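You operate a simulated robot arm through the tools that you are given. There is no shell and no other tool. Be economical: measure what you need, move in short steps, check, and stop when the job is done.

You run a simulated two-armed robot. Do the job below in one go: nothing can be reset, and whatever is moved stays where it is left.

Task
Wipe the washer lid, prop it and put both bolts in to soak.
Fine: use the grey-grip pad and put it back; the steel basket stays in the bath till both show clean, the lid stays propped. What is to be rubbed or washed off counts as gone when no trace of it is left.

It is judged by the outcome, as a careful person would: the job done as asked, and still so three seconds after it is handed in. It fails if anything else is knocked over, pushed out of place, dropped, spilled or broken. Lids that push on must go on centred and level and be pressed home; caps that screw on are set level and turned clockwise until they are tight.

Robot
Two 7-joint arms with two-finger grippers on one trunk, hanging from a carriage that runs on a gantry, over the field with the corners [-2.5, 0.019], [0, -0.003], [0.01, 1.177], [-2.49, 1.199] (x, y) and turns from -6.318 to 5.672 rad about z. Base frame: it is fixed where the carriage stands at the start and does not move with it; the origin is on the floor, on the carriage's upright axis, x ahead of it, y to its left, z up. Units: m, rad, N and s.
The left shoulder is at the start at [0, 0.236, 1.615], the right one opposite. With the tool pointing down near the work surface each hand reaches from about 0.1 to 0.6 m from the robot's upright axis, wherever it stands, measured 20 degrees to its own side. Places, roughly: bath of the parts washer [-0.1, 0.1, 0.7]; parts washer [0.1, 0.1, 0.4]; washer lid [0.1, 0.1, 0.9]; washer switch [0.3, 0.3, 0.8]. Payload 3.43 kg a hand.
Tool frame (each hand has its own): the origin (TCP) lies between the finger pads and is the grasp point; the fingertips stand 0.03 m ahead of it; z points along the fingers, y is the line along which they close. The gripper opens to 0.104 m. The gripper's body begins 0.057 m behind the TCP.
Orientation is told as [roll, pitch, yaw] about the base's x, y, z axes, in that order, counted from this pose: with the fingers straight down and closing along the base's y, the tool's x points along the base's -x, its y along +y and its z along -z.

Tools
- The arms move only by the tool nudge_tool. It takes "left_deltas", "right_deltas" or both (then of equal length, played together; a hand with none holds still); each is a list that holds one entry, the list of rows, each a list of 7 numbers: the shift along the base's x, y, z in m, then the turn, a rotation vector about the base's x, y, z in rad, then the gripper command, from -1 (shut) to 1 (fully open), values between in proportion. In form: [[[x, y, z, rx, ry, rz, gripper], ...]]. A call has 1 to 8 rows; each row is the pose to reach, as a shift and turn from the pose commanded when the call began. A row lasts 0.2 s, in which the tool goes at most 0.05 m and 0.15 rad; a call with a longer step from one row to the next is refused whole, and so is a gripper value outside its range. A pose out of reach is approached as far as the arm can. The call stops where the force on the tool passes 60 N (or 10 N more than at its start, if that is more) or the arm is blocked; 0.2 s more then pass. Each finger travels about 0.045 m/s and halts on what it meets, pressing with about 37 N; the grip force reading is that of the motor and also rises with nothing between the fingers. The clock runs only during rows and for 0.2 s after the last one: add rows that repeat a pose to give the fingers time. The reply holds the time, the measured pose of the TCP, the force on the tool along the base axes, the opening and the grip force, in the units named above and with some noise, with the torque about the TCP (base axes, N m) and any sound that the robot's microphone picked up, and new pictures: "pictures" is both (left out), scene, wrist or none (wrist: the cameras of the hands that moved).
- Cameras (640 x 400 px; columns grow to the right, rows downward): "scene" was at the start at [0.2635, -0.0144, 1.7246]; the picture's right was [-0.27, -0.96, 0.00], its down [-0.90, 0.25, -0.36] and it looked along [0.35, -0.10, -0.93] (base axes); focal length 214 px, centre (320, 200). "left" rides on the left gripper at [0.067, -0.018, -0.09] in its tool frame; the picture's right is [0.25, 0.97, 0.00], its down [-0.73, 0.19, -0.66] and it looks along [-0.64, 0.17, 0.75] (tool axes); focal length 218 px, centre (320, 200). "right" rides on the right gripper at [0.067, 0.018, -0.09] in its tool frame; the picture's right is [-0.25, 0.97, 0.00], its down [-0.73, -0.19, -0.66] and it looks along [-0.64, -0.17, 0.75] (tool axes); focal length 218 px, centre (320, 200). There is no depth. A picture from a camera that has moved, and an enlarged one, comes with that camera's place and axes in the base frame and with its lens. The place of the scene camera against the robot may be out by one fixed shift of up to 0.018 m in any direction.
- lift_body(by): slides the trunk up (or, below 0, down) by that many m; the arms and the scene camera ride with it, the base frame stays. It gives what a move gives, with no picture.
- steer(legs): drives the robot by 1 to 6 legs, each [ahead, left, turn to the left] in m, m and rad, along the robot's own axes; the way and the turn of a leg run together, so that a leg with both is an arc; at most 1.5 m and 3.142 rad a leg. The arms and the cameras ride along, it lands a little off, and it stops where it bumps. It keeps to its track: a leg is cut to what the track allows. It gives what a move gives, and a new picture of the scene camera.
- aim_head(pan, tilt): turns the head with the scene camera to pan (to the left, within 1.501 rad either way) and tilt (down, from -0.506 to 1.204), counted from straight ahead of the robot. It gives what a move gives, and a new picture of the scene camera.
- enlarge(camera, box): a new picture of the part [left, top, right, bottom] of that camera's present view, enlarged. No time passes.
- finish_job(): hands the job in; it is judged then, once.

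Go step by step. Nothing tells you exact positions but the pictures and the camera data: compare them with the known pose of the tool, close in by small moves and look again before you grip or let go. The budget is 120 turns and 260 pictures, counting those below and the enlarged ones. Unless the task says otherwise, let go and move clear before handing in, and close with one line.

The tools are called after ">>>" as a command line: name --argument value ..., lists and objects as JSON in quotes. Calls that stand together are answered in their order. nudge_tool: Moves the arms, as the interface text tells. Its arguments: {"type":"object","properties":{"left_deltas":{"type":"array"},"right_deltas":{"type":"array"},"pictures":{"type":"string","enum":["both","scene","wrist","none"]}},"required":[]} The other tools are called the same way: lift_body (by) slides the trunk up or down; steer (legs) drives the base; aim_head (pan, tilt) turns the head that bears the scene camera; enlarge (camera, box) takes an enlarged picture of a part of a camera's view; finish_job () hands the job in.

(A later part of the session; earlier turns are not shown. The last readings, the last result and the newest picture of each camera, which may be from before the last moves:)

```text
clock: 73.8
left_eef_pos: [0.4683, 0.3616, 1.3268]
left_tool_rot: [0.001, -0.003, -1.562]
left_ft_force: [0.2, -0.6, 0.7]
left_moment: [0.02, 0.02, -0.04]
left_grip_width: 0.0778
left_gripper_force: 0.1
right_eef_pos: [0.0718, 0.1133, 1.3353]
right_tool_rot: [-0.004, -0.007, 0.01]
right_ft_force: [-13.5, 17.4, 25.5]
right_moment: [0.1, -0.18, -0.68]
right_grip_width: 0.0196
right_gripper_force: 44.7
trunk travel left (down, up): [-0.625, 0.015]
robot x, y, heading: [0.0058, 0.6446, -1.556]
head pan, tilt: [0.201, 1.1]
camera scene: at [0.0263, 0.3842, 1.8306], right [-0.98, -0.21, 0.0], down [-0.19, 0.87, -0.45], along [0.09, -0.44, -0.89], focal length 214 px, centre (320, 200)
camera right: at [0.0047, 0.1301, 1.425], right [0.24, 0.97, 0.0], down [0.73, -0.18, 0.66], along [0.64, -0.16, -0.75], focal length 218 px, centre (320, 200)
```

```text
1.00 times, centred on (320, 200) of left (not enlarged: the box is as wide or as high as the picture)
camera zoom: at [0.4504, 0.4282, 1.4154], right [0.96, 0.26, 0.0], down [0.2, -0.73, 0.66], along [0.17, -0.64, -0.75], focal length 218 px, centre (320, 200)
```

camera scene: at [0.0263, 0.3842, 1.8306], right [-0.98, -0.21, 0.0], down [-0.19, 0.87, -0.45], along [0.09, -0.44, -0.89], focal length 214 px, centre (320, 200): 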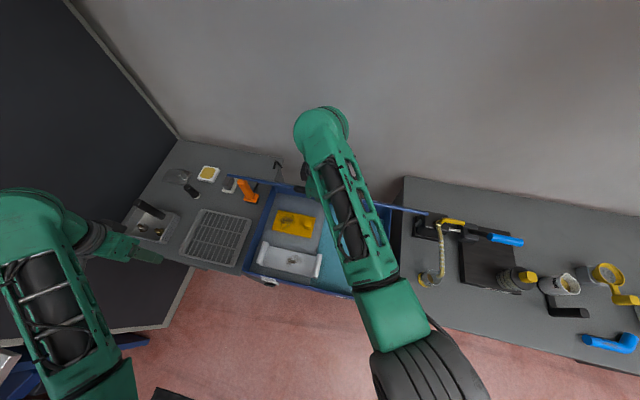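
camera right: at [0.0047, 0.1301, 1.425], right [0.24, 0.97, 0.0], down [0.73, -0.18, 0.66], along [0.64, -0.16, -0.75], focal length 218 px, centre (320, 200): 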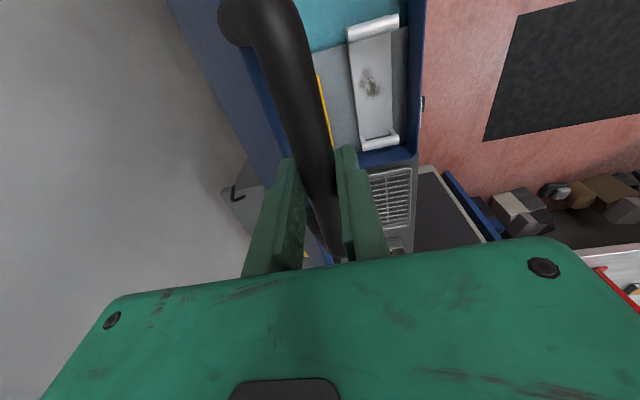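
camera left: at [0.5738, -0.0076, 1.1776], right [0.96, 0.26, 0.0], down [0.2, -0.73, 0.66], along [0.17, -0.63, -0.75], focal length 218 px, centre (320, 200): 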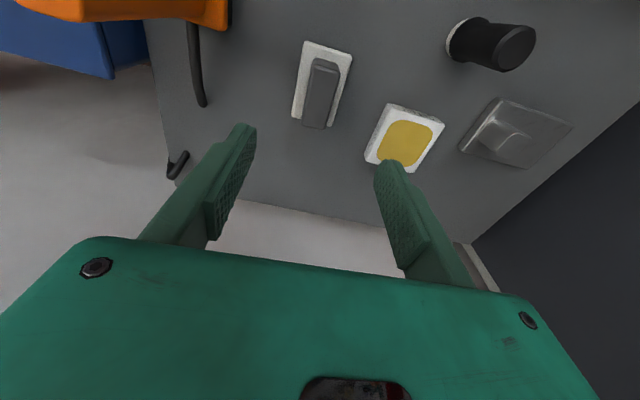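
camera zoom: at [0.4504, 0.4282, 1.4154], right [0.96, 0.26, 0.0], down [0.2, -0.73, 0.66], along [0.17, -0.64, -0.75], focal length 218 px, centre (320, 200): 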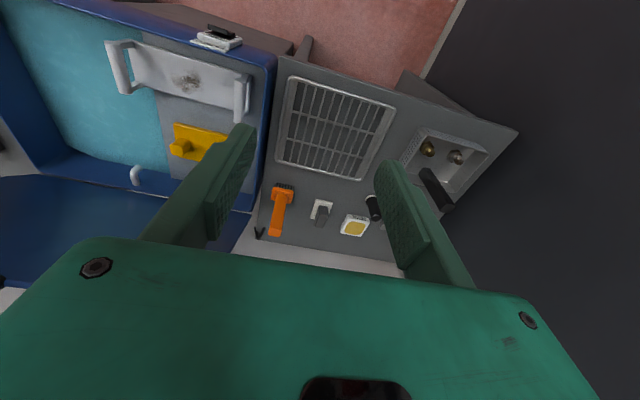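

>>> enlarge --camera "scene" --box '[230, 150, 330, 300]'

>>> enlarge --camera "left" --box '[0, 0, 280, 290]'

>>> enlarge --camera "right" --box '[160, 0, 440, 270]'

```text
2.67 times, centred on (280, 225) of scene
camera zoom: at [0.0263, 0.3842, 1.8306], right [-0.98, -0.21, 0.0], down [-0.19, 0.87, -0.45], along [0.09, -0.44, -0.89], focal length 572 px, centre (427, 133)
```

zoom: 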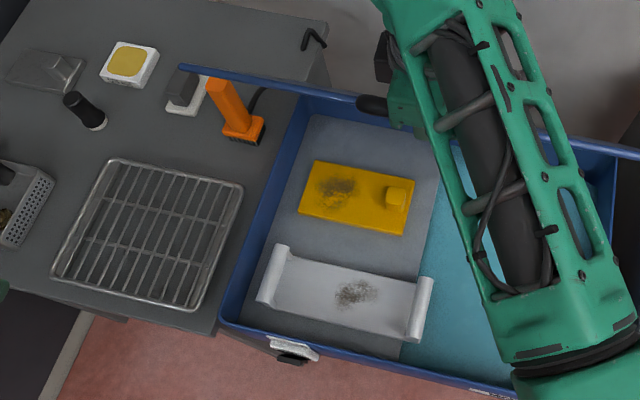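

```text
1.38 times, centred on (140, 145) of left
camera zoom: at [0.4504, 0.4282, 1.4154], right [0.96, 0.26, 0.0], down [0.2, -0.73, 0.66], along [0.17, -0.64, -0.75], focal length 301 px, centre (568, 276)
```

zoom: 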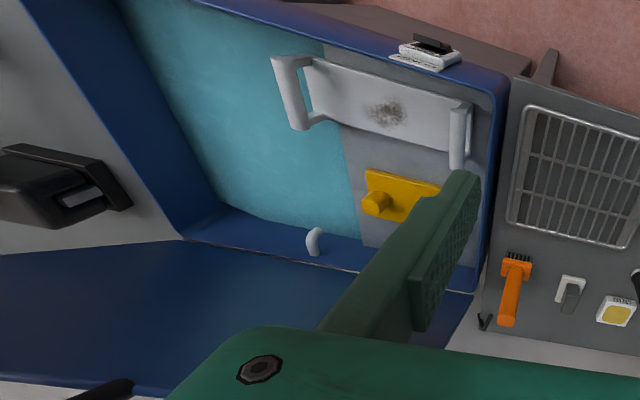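

```text
1.48 times, centred on (300, 135) of right
camera zoom: at [0.0047, 0.1301, 1.425], right [0.24, 0.97, 0.0], down [0.73, -0.18, 0.66], along [0.64, -0.16, -0.75], focal length 323 px, centre (350, 296)
```

zoom: 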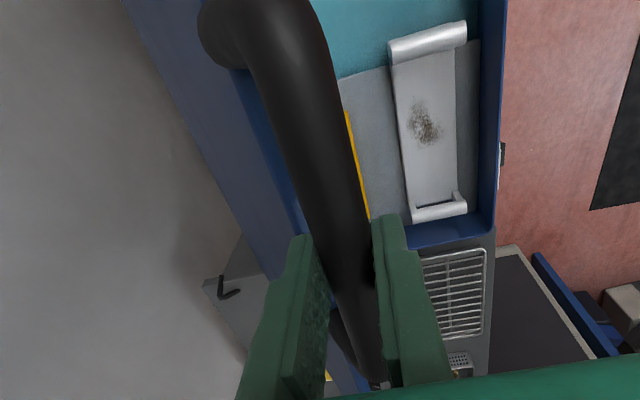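

Inside are someone's other soiled parts on a ledge, which I leave alone. There is no separate prop rod, so the lid must stand open past upright, and I keep opening it.

>>> nudge_tool --right_deltas '[[[-0.001, -0.0216, 0.012, 0, 0, 0, -1], [-0.002, -0.0432, 0.0226, 0, 0, 0, -1], [-0.003, -0.0793, 0.0374, 0, 0, 0, -1], [-0.003, -0.1164, 0.0493, 0, 0, 0, -1], [-0.003, -0.1544, 0.0583, 0, 0, 0, -1], [-0.003, -0.1544, 0.0583, 0, 0, 0, -1]]]' --pictures "scene"

```text
clock: 75.2
left_eef_pos: [0.4697, 0.3607, 1.3279]
left_tool_rot: [0.002, -0.003, -1.561]
left_ft_force: [0.1, 0.2, 0.0]
left_moment: [0.0, -0.01, 0.03]
left_grip_width: 0.078
left_gripper_force: 0.1
right_eef_pos: [0.0547, -0.0009, 1.3911]
right_tool_rot: [-0.002, -0.006, 0.01]
right_ft_force: [-0.1, 0.9, -0.1]
right_moment: [-0.05, -0.03, 0.02]
right_grip_width: 0.0
right_gripper_force: 34.7
right hand out of reach, approached as far as the arm can: row 4, 5, 6
trunk travel left (down, up): [-0.625, 0.015]
robot x, y, heading: [0.003, 0.6471, -1.56]
head pan, tilt: [0.201, 1.1]
camera scene: at [0.0267, 0.3842, 1.8307], right [-0.98, -0.21, 0.0], down [-0.19, 0.87, -0.45], along [0.1, -0.44, -0.89], focal length 214 px, centre (320, 200)
```

scene: 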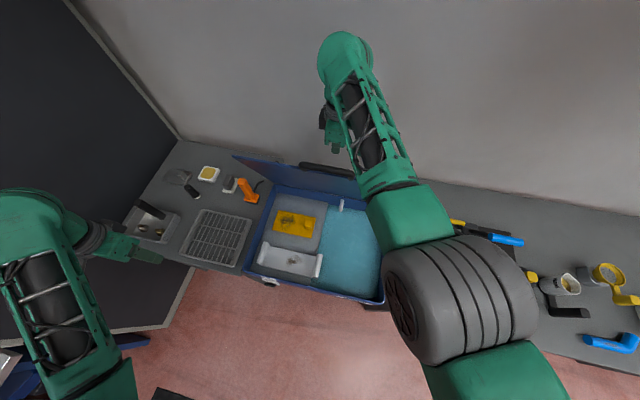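

>>> enlarge --camera "scene" --box '[220, 130, 400, 240]'

>>> enlarge --camera "left" --box '[0, 0, 640, 400]'

>>> enlarge --camera "right" --box '[0, 0, 640, 400]'

```text
3.56 times, centred on (310, 185) of scene
camera zoom: at [0.0267, 0.3842, 1.8307], right [-0.98, -0.21, 0.0], down [-0.19, 0.87, -0.45], along [0.1, -0.44, -0.89], focal length 763 px, centre (356, 253)
```

zoom: 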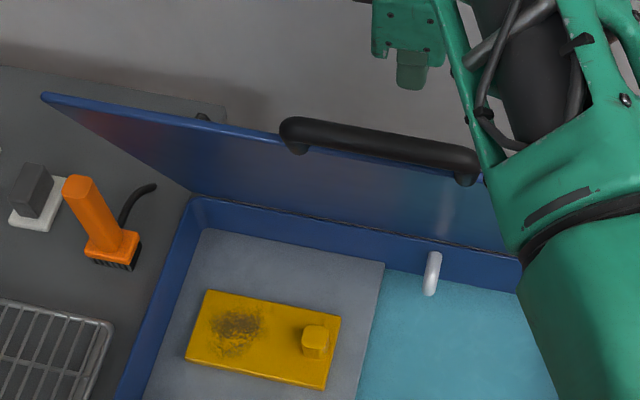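

```text
1.00 times, centred on (320, 200) of left (not enlarged: the box is as wide or as high as the picture)
camera zoom: at [0.4513, 0.4282, 1.4161], right [0.96, 0.26, 0.0], down [0.2, -0.73, 0.66], along [0.17, -0.64, -0.75], focal length 218 px, centre (320, 200)
```

zoom: 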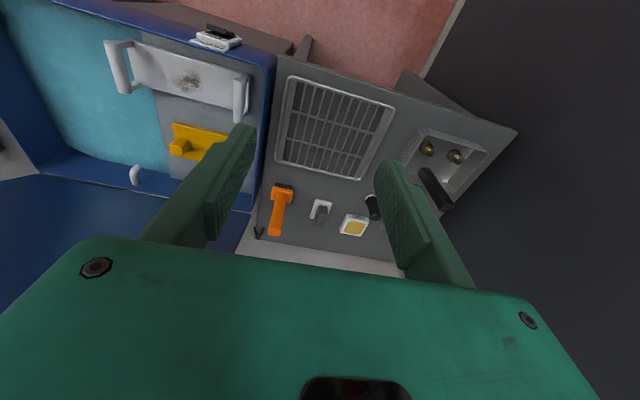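

```text
1.00 times, centred on (320, 200) of right (not enlarged: the box is as wide or as high as the picture)
camera zoom: at [-0.0123, 0.0151, 1.4802], right [0.24, 0.97, 0.0], down [0.73, -0.18, 0.66], along [0.64, -0.16, -0.75], focal length 218 px, centre (320, 200)
```

zoom: 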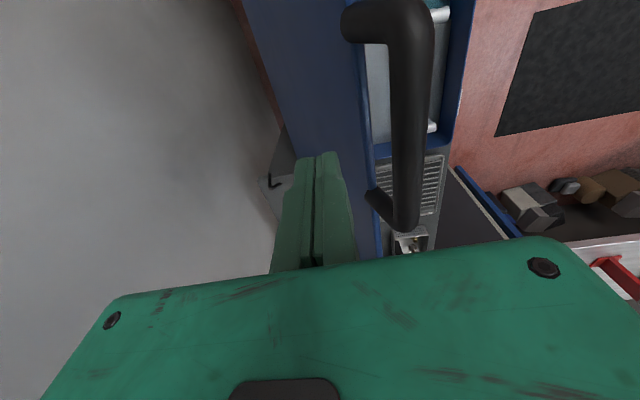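

>>> nudge_tool --right_deltas '[[[0, 0, 0.0, 0, 0, 0, -1], [0, 0, 0.0, 0, 0, 0, -1], [0, 0, 0.0, 0, 0, 0, -1], [0, 0, 0.0, 0, 0, 0, -1], [0, 0, 0.0, 0, 0, 0, -1], [0, 0, 0, 0, 0, 0, -1]]]' --pictures "both"

```text
clock: 76.6
left_eef_pos: [0.4692, 0.3604, 1.3277]
left_tool_rot: [0.002, -0.005, -1.559]
left_ft_force: [0.8, 0.0, -0.6]
left_moment: [-0.01, 0.0, -0.01]
left_grip_width: 0.0779
left_gripper_force: 0.0
right_eef_pos: [0.0568, -0.0021, 1.3895]
right_tool_rot: [-0.001, -0.006, 0.012]
right_ft_force: [-0.5, -0.2, 0.2]
right_moment: [0.01, -0.01, -0.01]
right_grip_width: 0.0
right_gripper_force: 34.8
trunk travel left (down, up): [-0.625, 0.015]
robot x, y, heading: [-0.0014, 0.6466, -1.556]
head pan, tilt: [0.201, 1.1]
camera scene: at [0.0268, 0.3842, 1.8306], right [-0.98, -0.21, 0.0], down [-0.19, 0.87, -0.45], along [0.1, -0.44, -0.89], focal length 214 px, centre (320, 200)
camera right: at [-0.0116, 0.0153, 1.4798], right [0.24, 0.97, 0.0], down [0.73, -0.18, 0.66], along [0.64, -0.16, -0.75], focal length 218 px, centre (320, 200)
```

scene: 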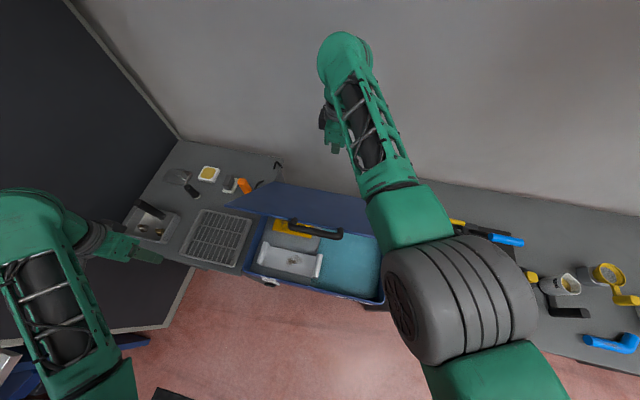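
right: 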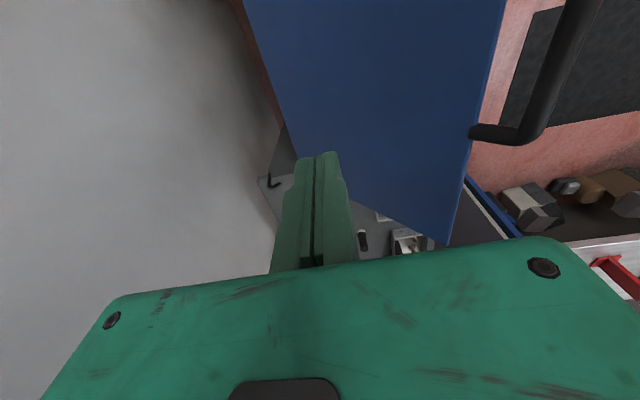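

The lid slipped out and is sinking slowly back, so it needs to go past upright. I bring the hand back while it settles, then retry from closer with more reach.

>>> nudge_tool --right_deltas '[[[0, 0.045, 0, 0, 0, 0, -1], [0, 0.09, 0, 0, 0, 0, -1], [0.005, 0.135, 0, 0, 0, 0, -1], [0.01, 0.18, 0, 0, 0, 0, -1], [0.014, 0.225, 0, 0, 0, 0, -0.5], [0.014, 0.27, 0, 0, 0, 0, 0], [0.014, 0.315, -0.02, 0, 0, 0, 0.15], [0.014, 0.36, -0.04, 0, 0, 0, 0.15]]]' --pictures "both"

```text
clock: 78.4
left_eef_pos: [0.4689, 0.3612, 1.327]
left_tool_rot: [0.003, -0.004, -1.559]
left_ft_force: [0.2, 0.0, -0.5]
left_moment: [-0.01, 0.0, 0.02]
left_grip_width: 0.0781
left_gripper_force: 0.1
right_eef_pos: [0.0682, 0.3559, 1.3543]
right_tool_rot: [-0.001, -0.006, 0.009]
right_ft_force: [1.0, 0.2, 0.4]
right_moment: [0.0, -0.02, 0.01]
right_grip_width: 0.0598
right_gripper_force: 0.1
trunk travel left (down, up): [-0.625, 0.015]
robot x, y, heading: [-0.0019, 0.6468, -1.559]
head pan, tilt: [0.201, 1.1]
camera scene: at [0.0268, 0.3842, 1.8306], right [-0.98, -0.21, 0.0], down [-0.19, 0.87, -0.45], along [0.1, -0.44, -0.89], focal length 214 px, centre (320, 200)
camera right: at [0.0004, 0.3726, 1.4422], right [0.24, 0.97, 0.0], down [0.73, -0.18, 0.66], along [0.64, -0.16, -0.75], focal length 218 px, centre (320, 200)
```

scene: 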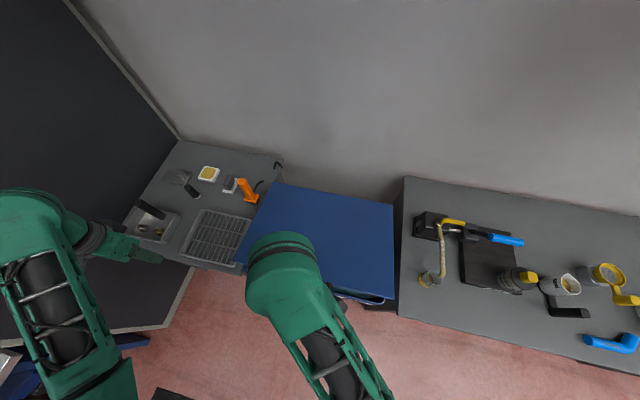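
right: 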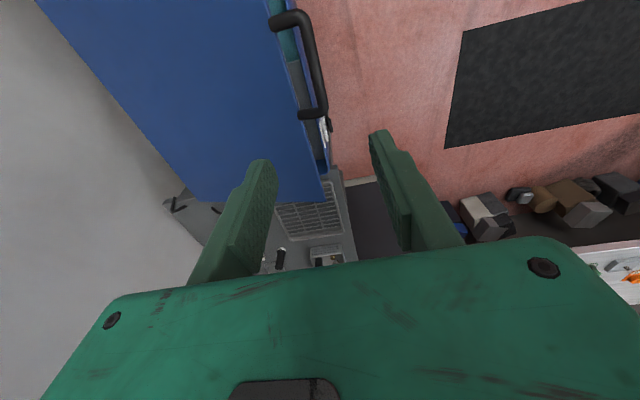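

>>> steer --legs '[[0.09, 0, 0]]'

>>> nudge_tool --right_deltas '[[[0, 0.045, 0, 0, 0, 0, 0.15], [0, 0.09, 0, 0, 0, 0, 0.15], [0, 0.09, -0.05, 0, 0, 0, 0.15], [0, 0.09, -0.1, 0, 0, 0, 0.15], [0, 0.09, -0.15, 0, 0, 0, 0.15], [0, 0.09, -0.2, 0, 0, 0, 0.15], [0, 0.09, -0.25, 0, 0, 0, 0.15], [0, 0.09, -0.3, 0, 0, 0, 0.15]]]' --pictures "wrist"

```text
clock: 79.5
left_eef_pos: [0.4691, 0.2723, 1.3277]
left_tool_rot: [0.002, -0.001, -1.561]
left_ft_force: [-0.7, -0.5, -0.2]
left_moment: [-0.02, 0.01, -0.03]
left_grip_width: 0.0779
left_gripper_force: 0.1
right_eef_pos: [0.0691, 0.2687, 1.3531]
right_tool_rot: [0.0, -0.007, 0.008]
right_ft_force: [-1.2, 0.2, -0.7]
right_moment: [0.01, -0.02, -0.03]
right_grip_width: 0.0599
right_gripper_force: 0.0
trunk travel left (down, up): [-0.625, 0.015]
robot x, y, heading: [0.0011, 0.557, -1.563]
head pan, tilt: [0.201, 1.1]
camera scene: at [0.0276, 0.2968, 1.8306], right [-0.98, -0.21, 0.0], down [-0.19, 0.87, -0.45], along [0.1, -0.44, -0.89], focal length 214 px, centre (320, 200)
```

scene: 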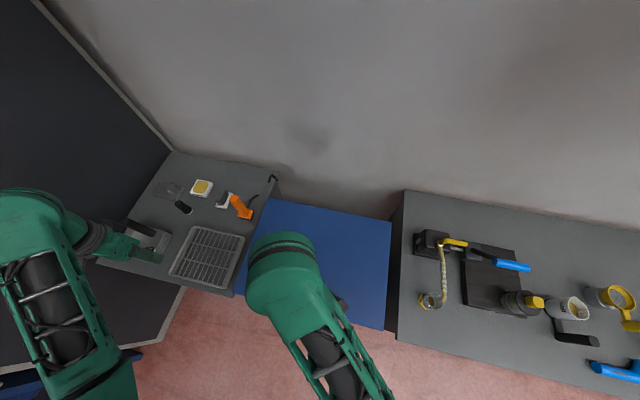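

```text
clock: 81.3
left_eef_pos: [0.4697, 0.2738, 1.3274]
left_tool_rot: [0.0, -0.003, -1.561]
left_ft_force: [-0.5, -0.2, 0.8]
left_moment: [0.01, -0.02, -0.02]
left_grip_width: 0.078
left_gripper_force: 0.0
right_eef_pos: [0.0689, 0.3559, 1.0501]
right_tool_rot: [-0.001, -0.008, 0.009]
right_ft_force: [1.0, 0.6, 0.7]
right_moment: [0.01, -0.01, -0.03]
right_grip_width: 0.0597
right_gripper_force: 0.1
trunk travel left (down, up): [-0.625, 0.015]
robot x, y, heading: [0.0023, 0.5567, -1.559]
head pan, tilt: [0.201, 1.1]
camera right: at [0.0007, 0.3727, 1.1395], right [0.24, 0.97, 0.0], down [0.73, -0.18, 0.66], along [0.64, -0.16, -0.75], focal length 218 px, centre (320, 200)
```

right: 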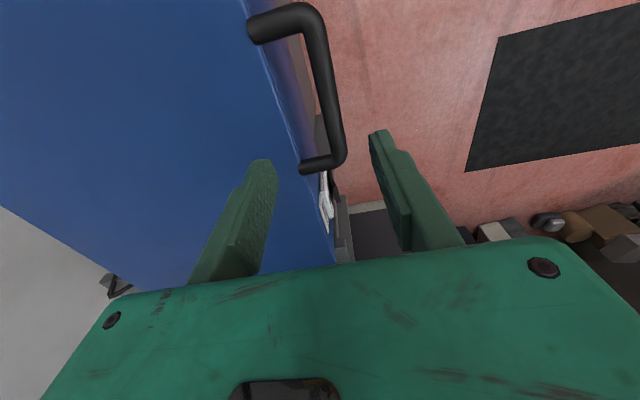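

>>> nudge_tool --right_deltas '[[[0.003, 0.006, -0.05, 0, 0, 0, 0.15], [0.003, 0.006, -0.09, 0, 0, 0, 0.15], [0.003, 0.006, -0.12, 0, 0, 0, 0.15], [0.003, 0.006, -0.145, 0, 0, 0, 0.15], [0.003, 0.006, -0.145, 0, 0, 0, -0.5], [0.003, 0.006, -0.145, 0, 0, 0, -1], [0.003, 0.006, -0.145, 0, 0, 0, -1], [0.003, 0.006, -0.145, 0, 0, 0, -1]]]' --pictures "wrist"

```text
refused: row 1 steps farther than a row can; nothing moved
```

>>> nudge_tool --right_deltas '[[[0.003, 0.006, -0.045, 0, 0, 0, 0.15], [0.003, 0.006, -0.09, 0, 0, 0, 0.15], [0.003, 0.006, -0.12, 0, 0, 0, 0.15], [0.003, 0.006, -0.145, 0, 0, 0, 0.15], [0.003, 0.006, -0.145, 0, 0, 0, -0.5], [0.003, 0.006, -0.145, 0, 0, 0, -1], [0.003, 0.006, -0.145, 0, 0, 0, -1], [0.003, 0.006, -0.145, 0, 0, 0, -1]]]' --pictures "wrist"

```text
clock: 83.1
left_eef_pos: [0.4711, 0.2722, 1.3261]
left_tool_rot: [0.002, -0.003, -1.56]
left_ft_force: [-0.2, -0.4, -0.1]
left_moment: [0.01, 0.02, 0.0]
left_grip_width: 0.0781
left_gripper_force: 0.1
right_eef_pos: [0.0708, 0.3634, 0.9059]
right_tool_rot: [0.0, -0.009, 0.008]
right_ft_force: [1.0, 1.0, -4.6]
right_moment: [-0.01, -0.16, -0.43]
right_grip_width: 0.0195
right_gripper_force: 43.1
trunk travel left (down, up): [-0.625, 0.015]
robot x, y, heading: [0.0031, 0.5565, -1.566]
head pan, tilt: [0.201, 1.1]
camera right: at [0.0028, 0.3802, 0.995], right [0.25, 0.97, 0.0], down [0.73, -0.19, 0.66], along [0.64, -0.16, -0.75], focal length 218 px, centre (320, 200)
```

right: 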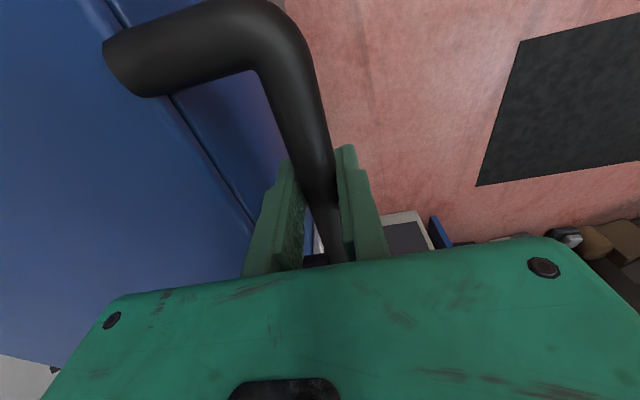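

>>> nudge_tool --right_deltas '[[[0, -0.0024, 0.0487, 0, 0, 0, -1], [0, -0.0097, 0.0969, 0, 0, 0, -1], [0, -0.0218, 0.1441, 0, 0, 0, -1], [0, -0.0385, 0.1898, 0, 0, 0, -1], [0, -0.0597, 0.2337, 0, 0, 0, -1], [0, -0.0851, 0.2753, 0, 0, 0, -1], [0, -0.1146, 0.3141, 0, 0, 0, -1], [0, -0.1479, 0.3497, 0, 0, 0, -1]]]' --pictures "none"

```text
clock: 84.9
left_eef_pos: [0.4697, 0.2733, 1.327]
left_tool_rot: [0.001, -0.003, -1.559]
left_ft_force: [0.3, 0.7, 0.4]
left_moment: [0.03, 0.02, 0.01]
left_grip_width: 0.0778
left_gripper_force: 0.1
right_eef_pos: [0.0698, 0.2155, 1.258]
right_tool_rot: [-0.006, -0.002, 0.007]
right_ft_force: [-11.0, -4.5, -7.3]
right_moment: [-0.24, 0.71, -0.5]
right_grip_width: 0.0198
right_gripper_force: 45.1
trunk travel left (down, up): [-0.625, 0.015]
robot x, y, heading: [0.0065, 0.5583, -1.559]
head pan, tilt: [0.201, 1.1]
```

>>> nudge_tool --right_deltas '[[[-0.001, -0.0366, 0.0322, 0, 0, 0, -1], [-0.001, -0.0762, 0.0605, 0, 0, 0, -1], [-0.001, -0.1185, 0.0848, 0, 0, 0, -1], [-0.001, -0.1629, 0.1047, 0, 0, 0, -1], [-0.001, -0.2092, 0.1201, 0, 0, 0, -1], [-0.001, -0.2567, 0.1307, 0, 0, 0, -1]]]' --pictures "scene"

```text
clock: 86.3
left_eef_pos: [0.4691, 0.2724, 1.3253]
left_tool_rot: [-0.002, -0.004, -1.559]
left_ft_force: [0.4, 0.1, 0.1]
left_moment: [-0.02, 0.01, 0.0]
left_grip_width: 0.0778
left_gripper_force: 0.0
right_eef_pos: [0.0684, -0.0436, 1.3868]
right_tool_rot: [-0.005, -0.006, 0.007]
right_ft_force: [-8.7, 6.3, 14.7]
right_moment: [0.11, 0.34, -0.97]
right_grip_width: 0.0196
right_gripper_force: 45.7
trunk travel left (down, up): [-0.625, 0.015]
robot x, y, heading: [0.0058, 0.5562, -1.554]
head pan, tilt: [0.201, 1.1]
camera scene: at [0.0273, 0.2965, 1.8306], right [-0.98, -0.21, 0.0], down [-0.19, 0.87, -0.45], along [0.09, -0.44, -0.89], focal length 214 px, centre (320, 200)
```

scene: 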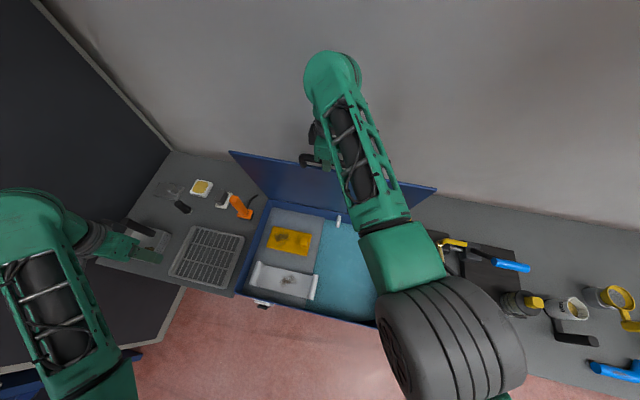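

Holding at about 80°. I drive ahead gently to take it past upright.

>>> steer --legs '[[0.05, 0, 0]]'

```text
clock: 87.2
left_eef_pos: [0.4703, 0.2212, 1.3268]
left_tool_rot: [0.0, -0.005, -1.56]
left_ft_force: [0.3, 0.9, 0.1]
left_moment: [0.01, 0.0, 0.0]
left_grip_width: 0.0782
left_gripper_force: 0.1
right_eef_pos: [0.0701, -0.0938, 1.3911]
right_tool_rot: [-0.01, -0.006, 0.008]
right_ft_force: [-18.1, 4.8, 36.0]
right_moment: [-0.01, -0.01, -1.15]
right_grip_width: 0.0198
right_gripper_force: 45.2
trunk travel left (down, up): [-0.625, 0.015]
robot x, y, heading: [0.0044, 0.5112, -1.556]
head pan, tilt: [0.201, 1.1]
camera scene: at [0.0279, 0.2456, 1.8312], right [-0.98, -0.21, 0.0], down [-0.19, 0.87, -0.46], along [0.09, -0.45, -0.89], focal length 214 px, centre (320, 200)
```

scene: 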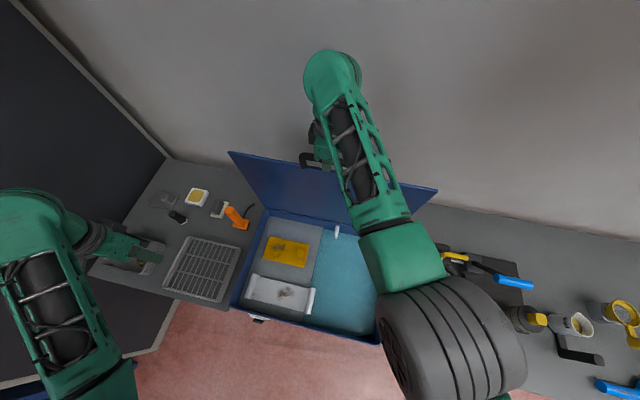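

>>> nudge_tool --right_deltas '[[[-0.002, 0, 0.005, 0, 0, 0, -1], [-0.002, 0, 0.005, 0, 0, 0, -1]]]' --pictures "none"

>>> steer --legs '[[0.06, 0, 0]]'

```text
clock: 87.8
left_eef_pos: [0.4718, 0.2235, 1.327]
left_tool_rot: [0.0, -0.002, -1.559]
left_ft_force: [-0.1, 0.4, 0.5]
left_moment: [-0.02, 0.04, 0.02]
left_grip_width: 0.0779
left_gripper_force: 0.1
right_eef_pos: [0.07, -0.0908, 1.3901]
right_tool_rot: [-0.002, -0.009, 0.008]
right_ft_force: [2.6, 0.8, -14.4]
right_moment: [-0.17, -0.48, -0.96]
right_grip_width: 0.0194
right_gripper_force: 45.1
trunk travel left (down, up): [-0.625, 0.015]
robot x, y, heading: [0.0055, 0.5085, -1.557]
head pan, tilt: [0.201, 1.1]
```

```text
clock: 88.7
left_eef_pos: [0.4703, 0.1982, 1.326]
left_tool_rot: [0.003, -0.001, -1.559]
left_ft_force: [-0.1, 0.7, 0.5]
left_moment: [0.01, 0.0, 0.02]
left_grip_width: 0.0779
left_gripper_force: 0.0
right_eef_pos: [0.0712, -0.1119, 1.3905]
right_tool_rot: [0.012, 0.002, 0.025]
right_ft_force: [-7.2, 28.9, 8.6]
right_moment: [0.25, -0.37, -1.03]
right_grip_width: 0.0201
right_gripper_force: 44.7
trunk travel left (down, up): [-0.625, 0.015]
robot x, y, heading: [0.0053, 0.4802, -1.562]
head pan, tilt: [0.201, 1.1]
stopped in leg 1: the force on the tool passed its limit at 117 N (the readings are from after the stop); the commanded pose is now the measured one
camera scene: at [0.028, 0.2205, 1.8299], right [-0.98, -0.21, 0.0], down [-0.19, 0.87, -0.45], along [0.09, -0.44, -0.89], focal length 214 px, centre (320, 200)
```

scene: 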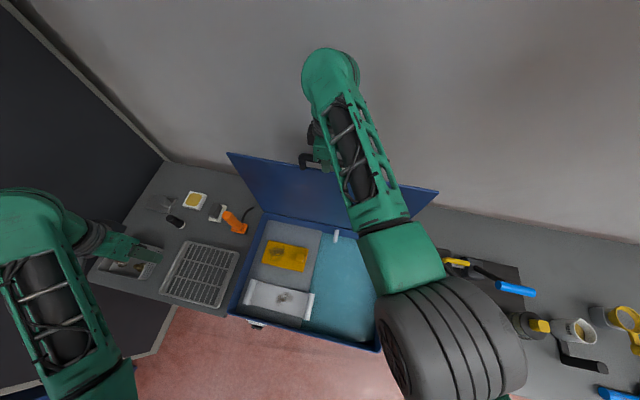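

The lid has reached its end stop. I ease off and loosen the fingers, still caging the bar, to see whether it stands by itself.

>>> nudge_tool --right_deltas '[[[0, 0.002, 0, 0, 0, 0, -1], [0, 0.002, 0, 0, 0, 0, 0.0], [0, 0.002, 0, 0, 0, 0, 0.0], [0, 0.002, 0, 0, 0, 0, 0.0], [0, 0.002, 0, 0, 0, 0, 0.0], [0, 0.002, 0, 0, 0, 0, 0.0], [0, 0.002, 0, 0, 0, 0, 0.0]]]' --pictures "wrist"

```text
clock: 90.3
left_eef_pos: [0.4714, 0.1954, 1.3281]
left_tool_rot: [0.001, -0.003, -1.558]
left_ft_force: [0.1, 0.1, 0.4]
left_moment: [0.01, -0.01, -0.01]
left_grip_width: 0.0781
left_gripper_force: 0.0
right_eef_pos: [0.0725, -0.1136, 1.3922]
right_tool_rot: [0.008, -0.002, 0.024]
right_ft_force: [0.5, 3.6, -0.6]
right_moment: [0.04, 0.0, -0.08]
right_grip_width: 0.0535
right_gripper_force: 1.0
trunk travel left (down, up): [-0.625, 0.015]
robot x, y, heading: [0.0062, 0.4827, -1.557]
head pan, tilt: [0.201, 1.1]
camera right: at [0.0042, -0.0979, 1.4819], right [0.23, 0.97, 0.01], down [0.73, -0.18, 0.66], along [0.64, -0.15, -0.76], focal length 218 px, centre (320, 200)
```

right: 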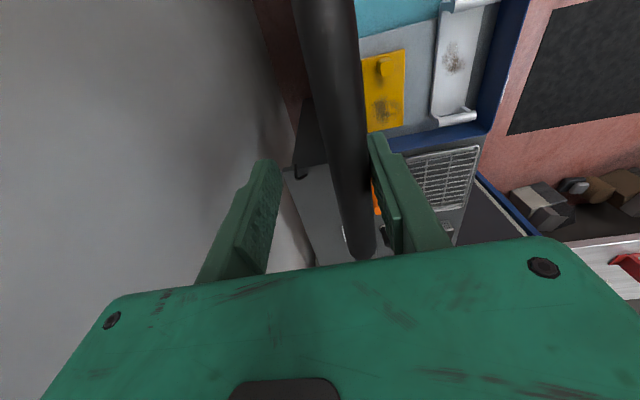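

The bar leans on the outer finger, so the lid does not yet stay by itself. I look closer at the lid's sides, underside and the black rods for a stay.

>>> enlarge --camera "scene" --box '[190, 140, 280, 240]'

>>> enlarge --camera "scene" --box '[220, 140, 450, 260]'

>>> enlarge --camera "left" --box '[0, 0, 640, 400]'

```text
4.00 times, centred on (235, 190) of scene
camera zoom: at [0.0286, 0.2191, 1.8305], right [-0.98, -0.21, 0.0], down [-0.19, 0.87, -0.45], along [0.1, -0.44, -0.89], focal length 858 px, centre (660, 240)
```

zoom: 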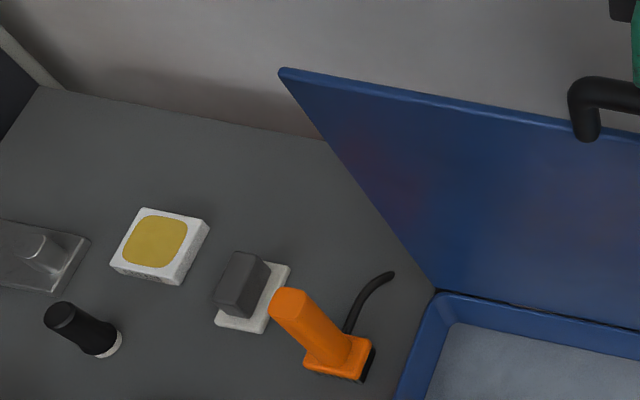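

```text
2.78 times, centred on (335, 200) of scene
camera zoom: at [0.0286, 0.2191, 1.8305], right [-0.98, -0.21, 0.0], down [-0.19, 0.87, -0.45], along [0.1, -0.44, -0.89], focal length 597 px, centre (278, 200)
```

zoom: 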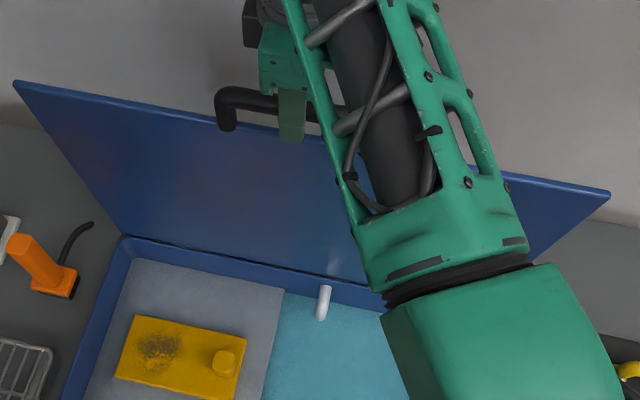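

```text
1.00 times, centred on (320, 200) of left (not enlarged: the box is as wide or as high as the picture)
camera zoom: at [0.4534, 0.2632, 1.4164], right [0.96, 0.26, 0.0], down [0.2, -0.72, 0.66], along [0.18, -0.64, -0.75], focal length 218 px, centre (320, 200)
```

zoom: 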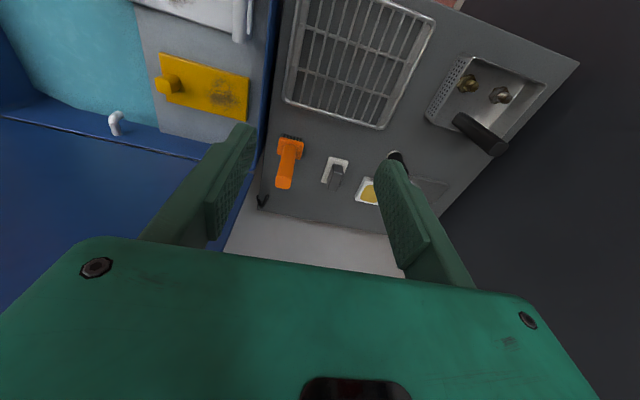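

>>> nudge_tool --right_deltas '[[[0, 0.006, 0, 0, 0, 0, 0.0], [0, 0.012, 0, 0, 0, 0, 0.0], [0, 0.018, 0, 0, 0, 0, 0.0], [0, 0.018, 0, 0, 0, 0, 0.0]]]' --pictures "wrist"

```text
clock: 91.3
left_eef_pos: [0.4716, 0.1947, 1.3281]
left_tool_rot: [0.0, -0.004, -1.559]
left_ft_force: [1.3, 1.2, -0.4]
left_moment: [-0.01, 0.0, -0.01]
left_grip_width: 0.0778
left_gripper_force: 0.2
right_eef_pos: [0.0714, -0.094, 1.3924]
right_tool_rot: [0.008, 0.0, 0.026]
right_ft_force: [-0.2, 3.0, -0.1]
right_moment: [0.01, 0.04, -0.03]
right_grip_width: 0.0536
right_gripper_force: 1.2
trunk travel left (down, up): [-0.625, 0.015]
robot x, y, heading: [0.007, 0.4783, -1.559]
head pan, tilt: [0.201, 1.1]
camera right: at [0.0047, -0.0791, 1.4821], right [0.23, 0.97, 0.01], down [0.73, -0.18, 0.66], along [0.64, -0.14, -0.76], focal length 218 px, centre (320, 200)
```

right: 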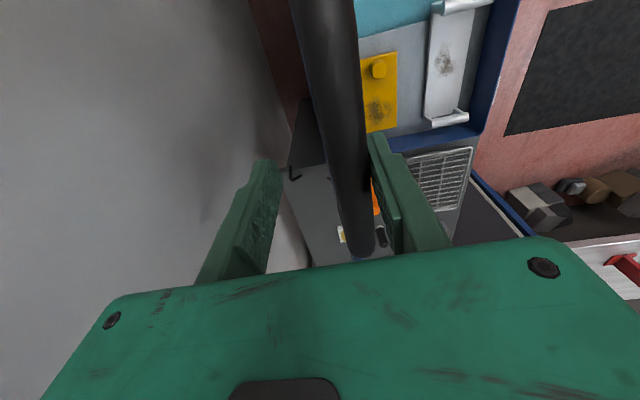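

>>> nudge_tool --right_deltas '[[[0, -0.02, 0, 0, 0, 0, 0.0], [0, -0.04, 0, 0, 0, 0, 0.0], [0, -0.055, 0, 0, 0, 0, 0.0], [0, -0.07, 0, 0, 0, 0, 0.0], [0, -0.08, 0, 0, 0, 0, 0]]]' --pictures "wrist"

```text
clock: 92.1
left_eef_pos: [0.4711, 0.2001, 1.3276]
left_tool_rot: [0.002, 0.0, -1.558]
left_ft_force: [-0.3, 0.4, 0.2]
left_moment: [0.0, 0.0, 0.02]
left_grip_width: 0.0781
left_gripper_force: 0.0
right_eef_pos: [0.0761, -0.1406, 1.389]
right_tool_rot: [0.02, 0.002, 0.04]
right_ft_force: [-7.8, 48.8, 12.6]
right_moment: [0.44, 0.65, -0.28]
right_grip_width: 0.0777
right_gripper_force: 22.1
right hand out of reach, approached as far as the arm can: row 4
trunk travel left (down, up): [-0.625, 0.015]
robot x, y, heading: [0.0064, 0.4809, -1.556]
head pan, tilt: [0.201, 1.1]
stopped in row 4 (right hand): the force on the tool passed its limit at 68 N (the readings are from after the stop); the commanded pose is now the measured one
camera right: at [0.0086, -0.1275, 1.478], right [0.21, 0.98, 0.02], down [0.74, -0.18, 0.65], along [0.64, -0.13, -0.76], focal length 218 px, centre (320, 200)
```

right: 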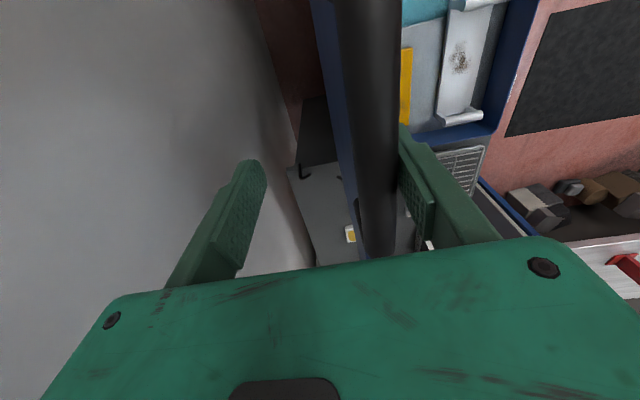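

A hard stop stands near upright but nothing latches there. I hold the lid against it and zoom in on the black hook beside it.

>>> enlarge --camera "right" --box '[250, 80, 420, 260]'

>>> enlarge --camera "left" --box '[220, 110, 340, 240]'

>>> aim_head --pan 0.9 --tilt 0.75

```text
2.22 times, centred on (335, 170) of right
camera zoom: at [0.0086, -0.1275, 1.478], right [0.21, 0.98, 0.02], down [0.74, -0.18, 0.65], along [0.64, -0.13, -0.76], focal length 485 px, centre (287, 267)
```

zoom: 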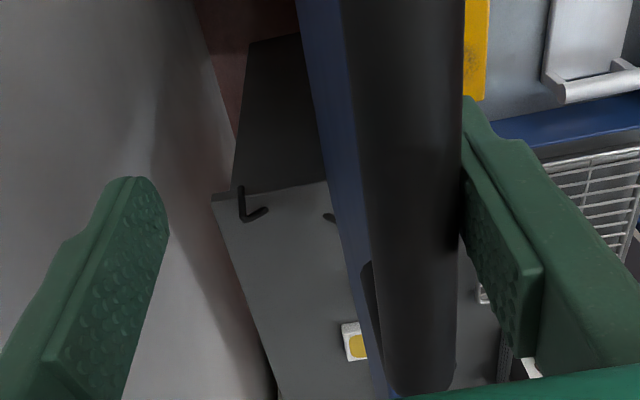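

```text
3.08 times, centred on (280, 175) of left
camera zoom: at [0.4524, 0.268, 1.4155], right [0.96, 0.26, 0.0], down [0.2, -0.73, 0.66], along [0.18, -0.63, -0.75], focal length 672 px, centre (443, 277)
```

zoom: 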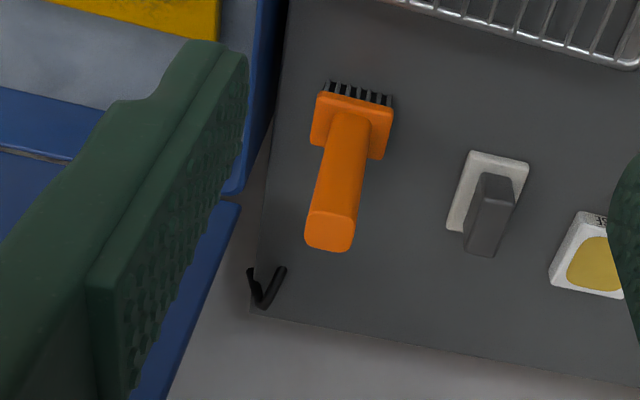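

```text
clock: 93.2
left_eef_pos: [0.4713, 0.201, 1.3268]
left_tool_rot: [0.001, -0.001, -1.558]
left_ft_force: [-0.3, 0.0, -0.2]
left_moment: [-0.03, -0.02, 0.04]
left_grip_width: 0.0781
left_gripper_force: 0.0
right_eef_pos: [0.0754, -0.1424, 1.3887]
right_tool_rot: [0.016, 0.001, 0.033]
right_ft_force: [-2.1, 54.1, 8.9]
right_moment: [0.34, 0.45, -0.57]
right_grip_width: 0.0815
right_gripper_force: 26.4
trunk travel left (down, up): [-0.625, 0.015]
robot x, y, heading: [0.0048, 0.4836, -1.563]
head pan, tilt: [0.901, 0.75]
camera scene: at [0.0807, 0.2327, 1.8551], right [-0.61, -0.79, 0.0], down [-0.54, 0.42, -0.73], along [0.58, -0.44, -0.68], focal length 214 px, centre (320, 200)
```

scene: 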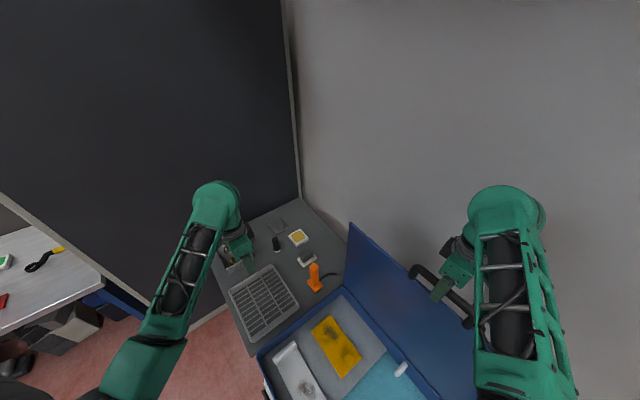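

>>> enlarge --camera "scene" --box '[200, 190, 420, 400]'

>>> aim_head --pan -0.5 --tilt 0.95

```text
1.90 times, centred on (310, 295) of scene
camera zoom: at [0.0807, 0.2327, 1.8551], right [-0.61, -0.79, 0.0], down [-0.54, 0.42, -0.73], along [0.58, -0.44, -0.68], focal length 408 px, centre (339, 19)
```

zoom: 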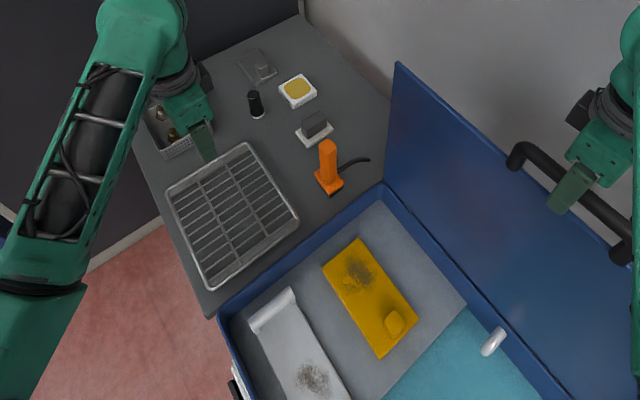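

```text
clock: 94.7
left_eef_pos: [0.4714, 0.2006, 1.3269]
left_tool_rot: [0.001, 0.001, -1.557]
left_ft_force: [-0.5, 0.7, 0.0]
left_moment: [0.01, -0.04, 0.0]
left_grip_width: 0.0779
left_gripper_force: 0.2
right_eef_pos: [0.076, -0.1427, 1.389]
right_tool_rot: [0.015, -0.001, 0.036]
right_ft_force: [-1.9, 52.4, 3.4]
right_moment: [0.14, 0.14, -0.59]
right_grip_width: 0.0816
right_gripper_force: 25.9
trunk travel left (down, up): [-0.625, 0.015]
robot x, y, heading: [0.005, 0.4836, -1.561]
head pan, tilt: [-0.499, 0.949]
camera scene: at [-0.0189, 0.2193, 1.8395], right [-0.88, 0.47, 0.0], down [0.38, 0.72, -0.58], along [-0.27, -0.51, -0.82], focal length 214 px, centre (320, 200)
```

scene: 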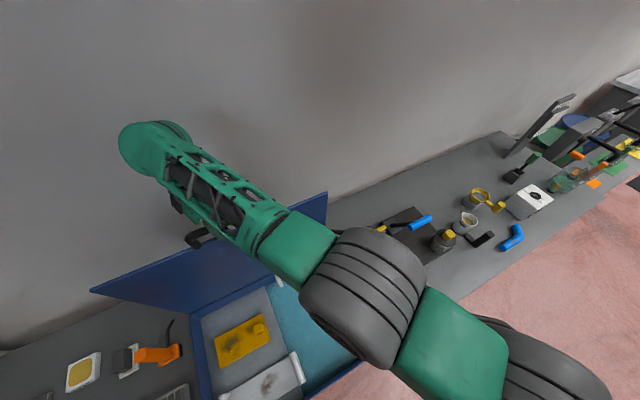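

No stay is visible, but some catch only on the way back down. I let the lid follow my finger down slowly and watch the force.

>>> nudge_tool --right_deltas '[[[0, 0.03, 0, 0, 0, 0, 0.0], [0, 0.06, 0.0, 0, 0, 0, 0.0], [0, 0.08, -0.002, 0, 0, 0, 0.0], [0, 0.1, -0.006, 0, 0, 0, 0.0], [0, 0.1, -0.006, 0, 0, 0, 0.0]]]' --pictures "none"

>>> nudge_tool --right_deltas '[[[0, 0.02, -0.006, 0, 0, 0, 0.0], [0, 0.04, -0.014, 0, 0, 0, 0.0], [0, 0.06, -0.023, 0, 0, 0, 0.0], [0, 0.06, -0.023, 0, 0, 0, 0.0], [0, 0.06, -0.023, 0, 0, 0, 0]]]' --pictures "both"

```text
clock: 95.9
left_eef_pos: [0.472, 0.1972, 1.3286]
left_tool_rot: [0.002, -0.004, -1.559]
left_ft_force: [0.8, 0.1, -0.3]
left_moment: [0.0, 0.03, 0.01]
left_grip_width: 0.078
left_gripper_force: 0.0
right_eef_pos: [0.0746, -0.0468, 1.3862]
right_tool_rot: [0.008, 0.0, 0.033]
right_ft_force: [0.2, 2.3, 0.8]
right_moment: [0.06, 0.0, -0.01]
right_grip_width: 0.0529
right_gripper_force: 1.0
trunk travel left (down, up): [-0.625, 0.015]
robot x, y, heading: [0.0072, 0.4796, -1.56]
head pan, tilt: [-0.499, 0.949]
```

```text
clock: 97.1
left_eef_pos: [0.472, 0.1963, 1.3279]
left_tool_rot: [0.004, -0.004, -1.56]
left_ft_force: [-0.2, 0.0, 0.6]
left_moment: [-0.02, 0.0, 0.02]
left_grip_width: 0.078
left_gripper_force: 0.0
right_eef_pos: [0.0754, 0.0104, 1.3638]
right_tool_rot: [0.009, 0.0, 0.035]
right_ft_force: [0.7, -0.5, 0.4]
right_moment: [0.0, -0.02, -0.02]
right_grip_width: 0.052
right_gripper_force: 0.0
trunk travel left (down, up): [-0.625, 0.015]
robot x, y, heading: [0.0008, 0.4842, -1.562]
head pan, tilt: [-0.499, 0.949]
camera scene: at [-0.0189, 0.2174, 1.8408], right [-0.88, 0.47, 0.0], down [0.38, 0.72, -0.58], along [-0.27, -0.51, -0.81], focal length 214 px, centre (320, 200)
camera right: at [0.0085, 0.0251, 1.4533], right [0.22, 0.98, 0.01], down [0.74, -0.17, 0.66], along [0.64, -0.14, -0.76], focal length 218 px, centre (320, 200)
```

scene: 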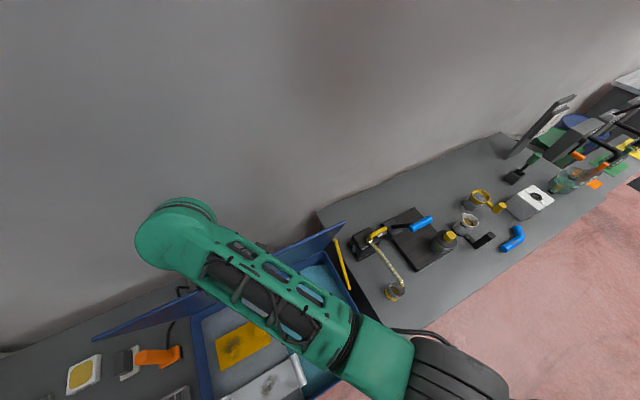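
right: 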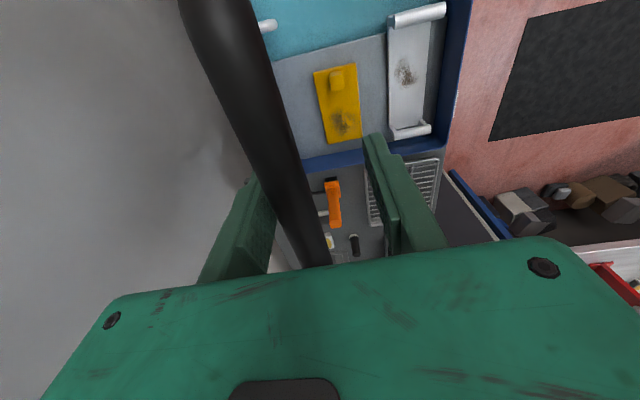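

The force fell to zero and a yellow stay has appeared at the lid's far side: it has caught. I open the fingers wide and wait to verify.

>>> nudge_tool --right_deltas '[[[0, 0, 0, 0, 0, 0, 1], [0, 0, 0, 0, 0, 0, 1], [0, 0, 0, 0, 0, 0, 1], [0, 0, 0.03, 0, 0, 0, 1], [0, 0, 0.03, 0, 0, 0, 1], [0, 0, 0.03, 0, 0, 0, 1], [0, 0, 0.03, 0, 0, 0, 1], [0, 0, 0.03, 0, 0, 0, 1]]]' --pictures "both"

>>> enlarge --camera "scene" --box '[280, 200, 400, 320]'

```text
clock: 98.9
left_eef_pos: [0.4717, 0.1957, 1.328]
left_tool_rot: [0.0, -0.004, -1.558]
left_ft_force: [0.7, 0.5, -0.6]
left_moment: [-0.01, 0.02, 0.0]
left_grip_width: 0.0777
left_gripper_force: 0.1
right_eef_pos: [0.0771, 0.0096, 1.3926]
right_tool_rot: [0.008, 0.001, 0.034]
right_ft_force: [0.2, -0.1, 0.4]
right_moment: [0.0, -0.01, -0.04]
right_grip_width: 0.1037
right_gripper_force: 0.0
trunk travel left (down, up): [-0.625, 0.015]
robot x, y, heading: [0.0043, 0.4821, -1.557]
head pan, tilt: [-0.499, 0.949]
camera scene: at [-0.0189, 0.2174, 1.8408], right [-0.88, 0.47, 0.0], down [0.38, 0.72, -0.58], along [-0.27, -0.51, -0.81], focal length 214 px, centre (320, 200)
camera right: at [0.0084, 0.0241, 1.4821], right [0.22, 0.98, 0.01], down [0.74, -0.17, 0.66], along [0.64, -0.14, -0.76], focal length 218 px, centre (320, 200)
```

scene: 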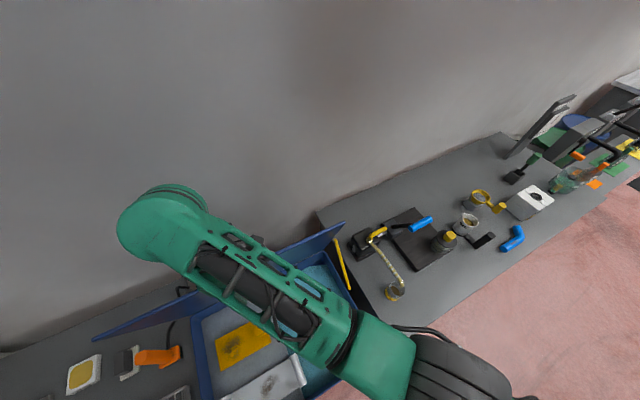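
right: 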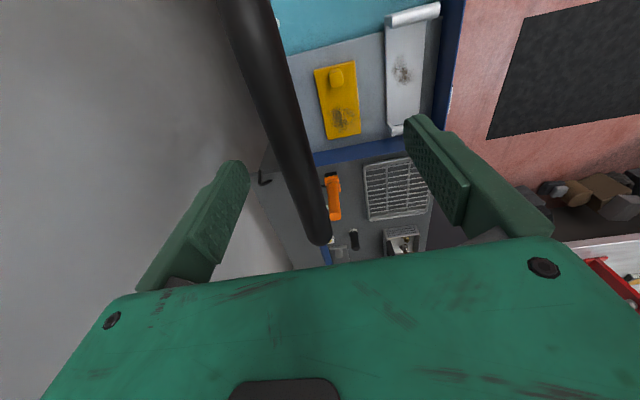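

```text
3.33 times, centred on (340, 260) of scene
camera zoom: at [-0.0189, 0.2174, 1.8408], right [-0.88, 0.47, 0.0], down [0.38, 0.72, -0.58], along [-0.27, -0.51, -0.81], focal length 715 px, centre (253, 0)
```

zoom: 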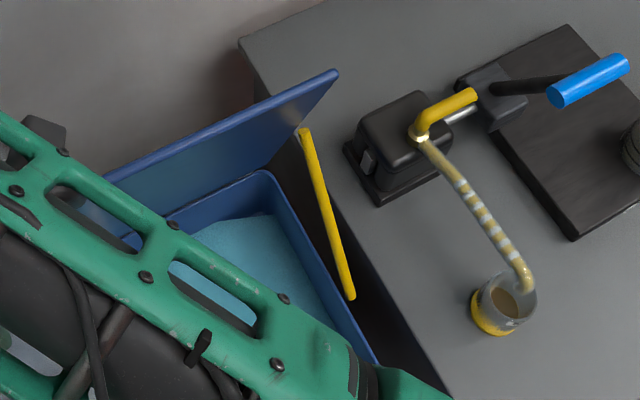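

The yellow strut holds the lid. I lift the right hand clear of the bar before backing away.

>>> nudge_tool --right_deltas '[[[0, 0, 0.04, 0, 0, 0, 1], [0, 0, 0.07, 0, 0, 0, 1], [0, 0.0, 0.1, 0, 0, 0, 1]]]' --pictures "wrist"

```text
clock: 99.7
left_eef_pos: [0.4716, 0.1956, 1.3279]
left_tool_rot: [0.003, -0.003, -1.558]
left_ft_force: [-0.3, 0.2, -0.4]
left_moment: [-0.02, 0.03, -0.01]
left_grip_width: 0.0778
left_gripper_force: 0.0
right_eef_pos: [0.0779, 0.0105, 1.4954]
right_tool_rot: [0.01, -0.001, 0.033]
right_ft_force: [0.3, 0.1, 0.0]
right_moment: [0.02, -0.01, 0.0]
right_grip_width: 0.104
right_gripper_force: 0.1
trunk travel left (down, up): [-0.625, 0.015]
robot x, y, heading: [0.0034, 0.4803, -1.558]
head pan, tilt: [-0.499, 0.949]
camera right: at [0.0085, 0.0249, 1.5844], right [0.22, 0.98, 0.01], down [0.74, -0.17, 0.66], along [0.64, -0.14, -0.76], focal length 218 px, centre (320, 200)
```

right: 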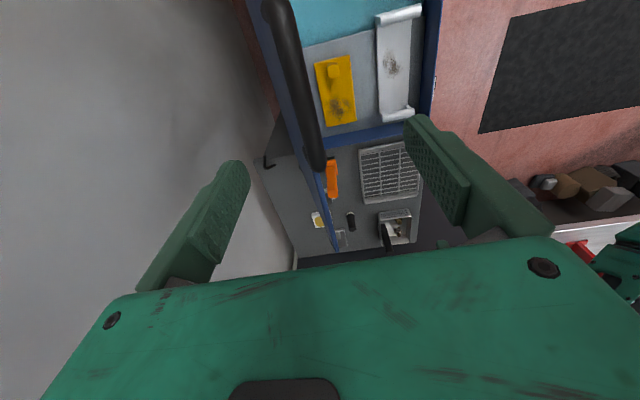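

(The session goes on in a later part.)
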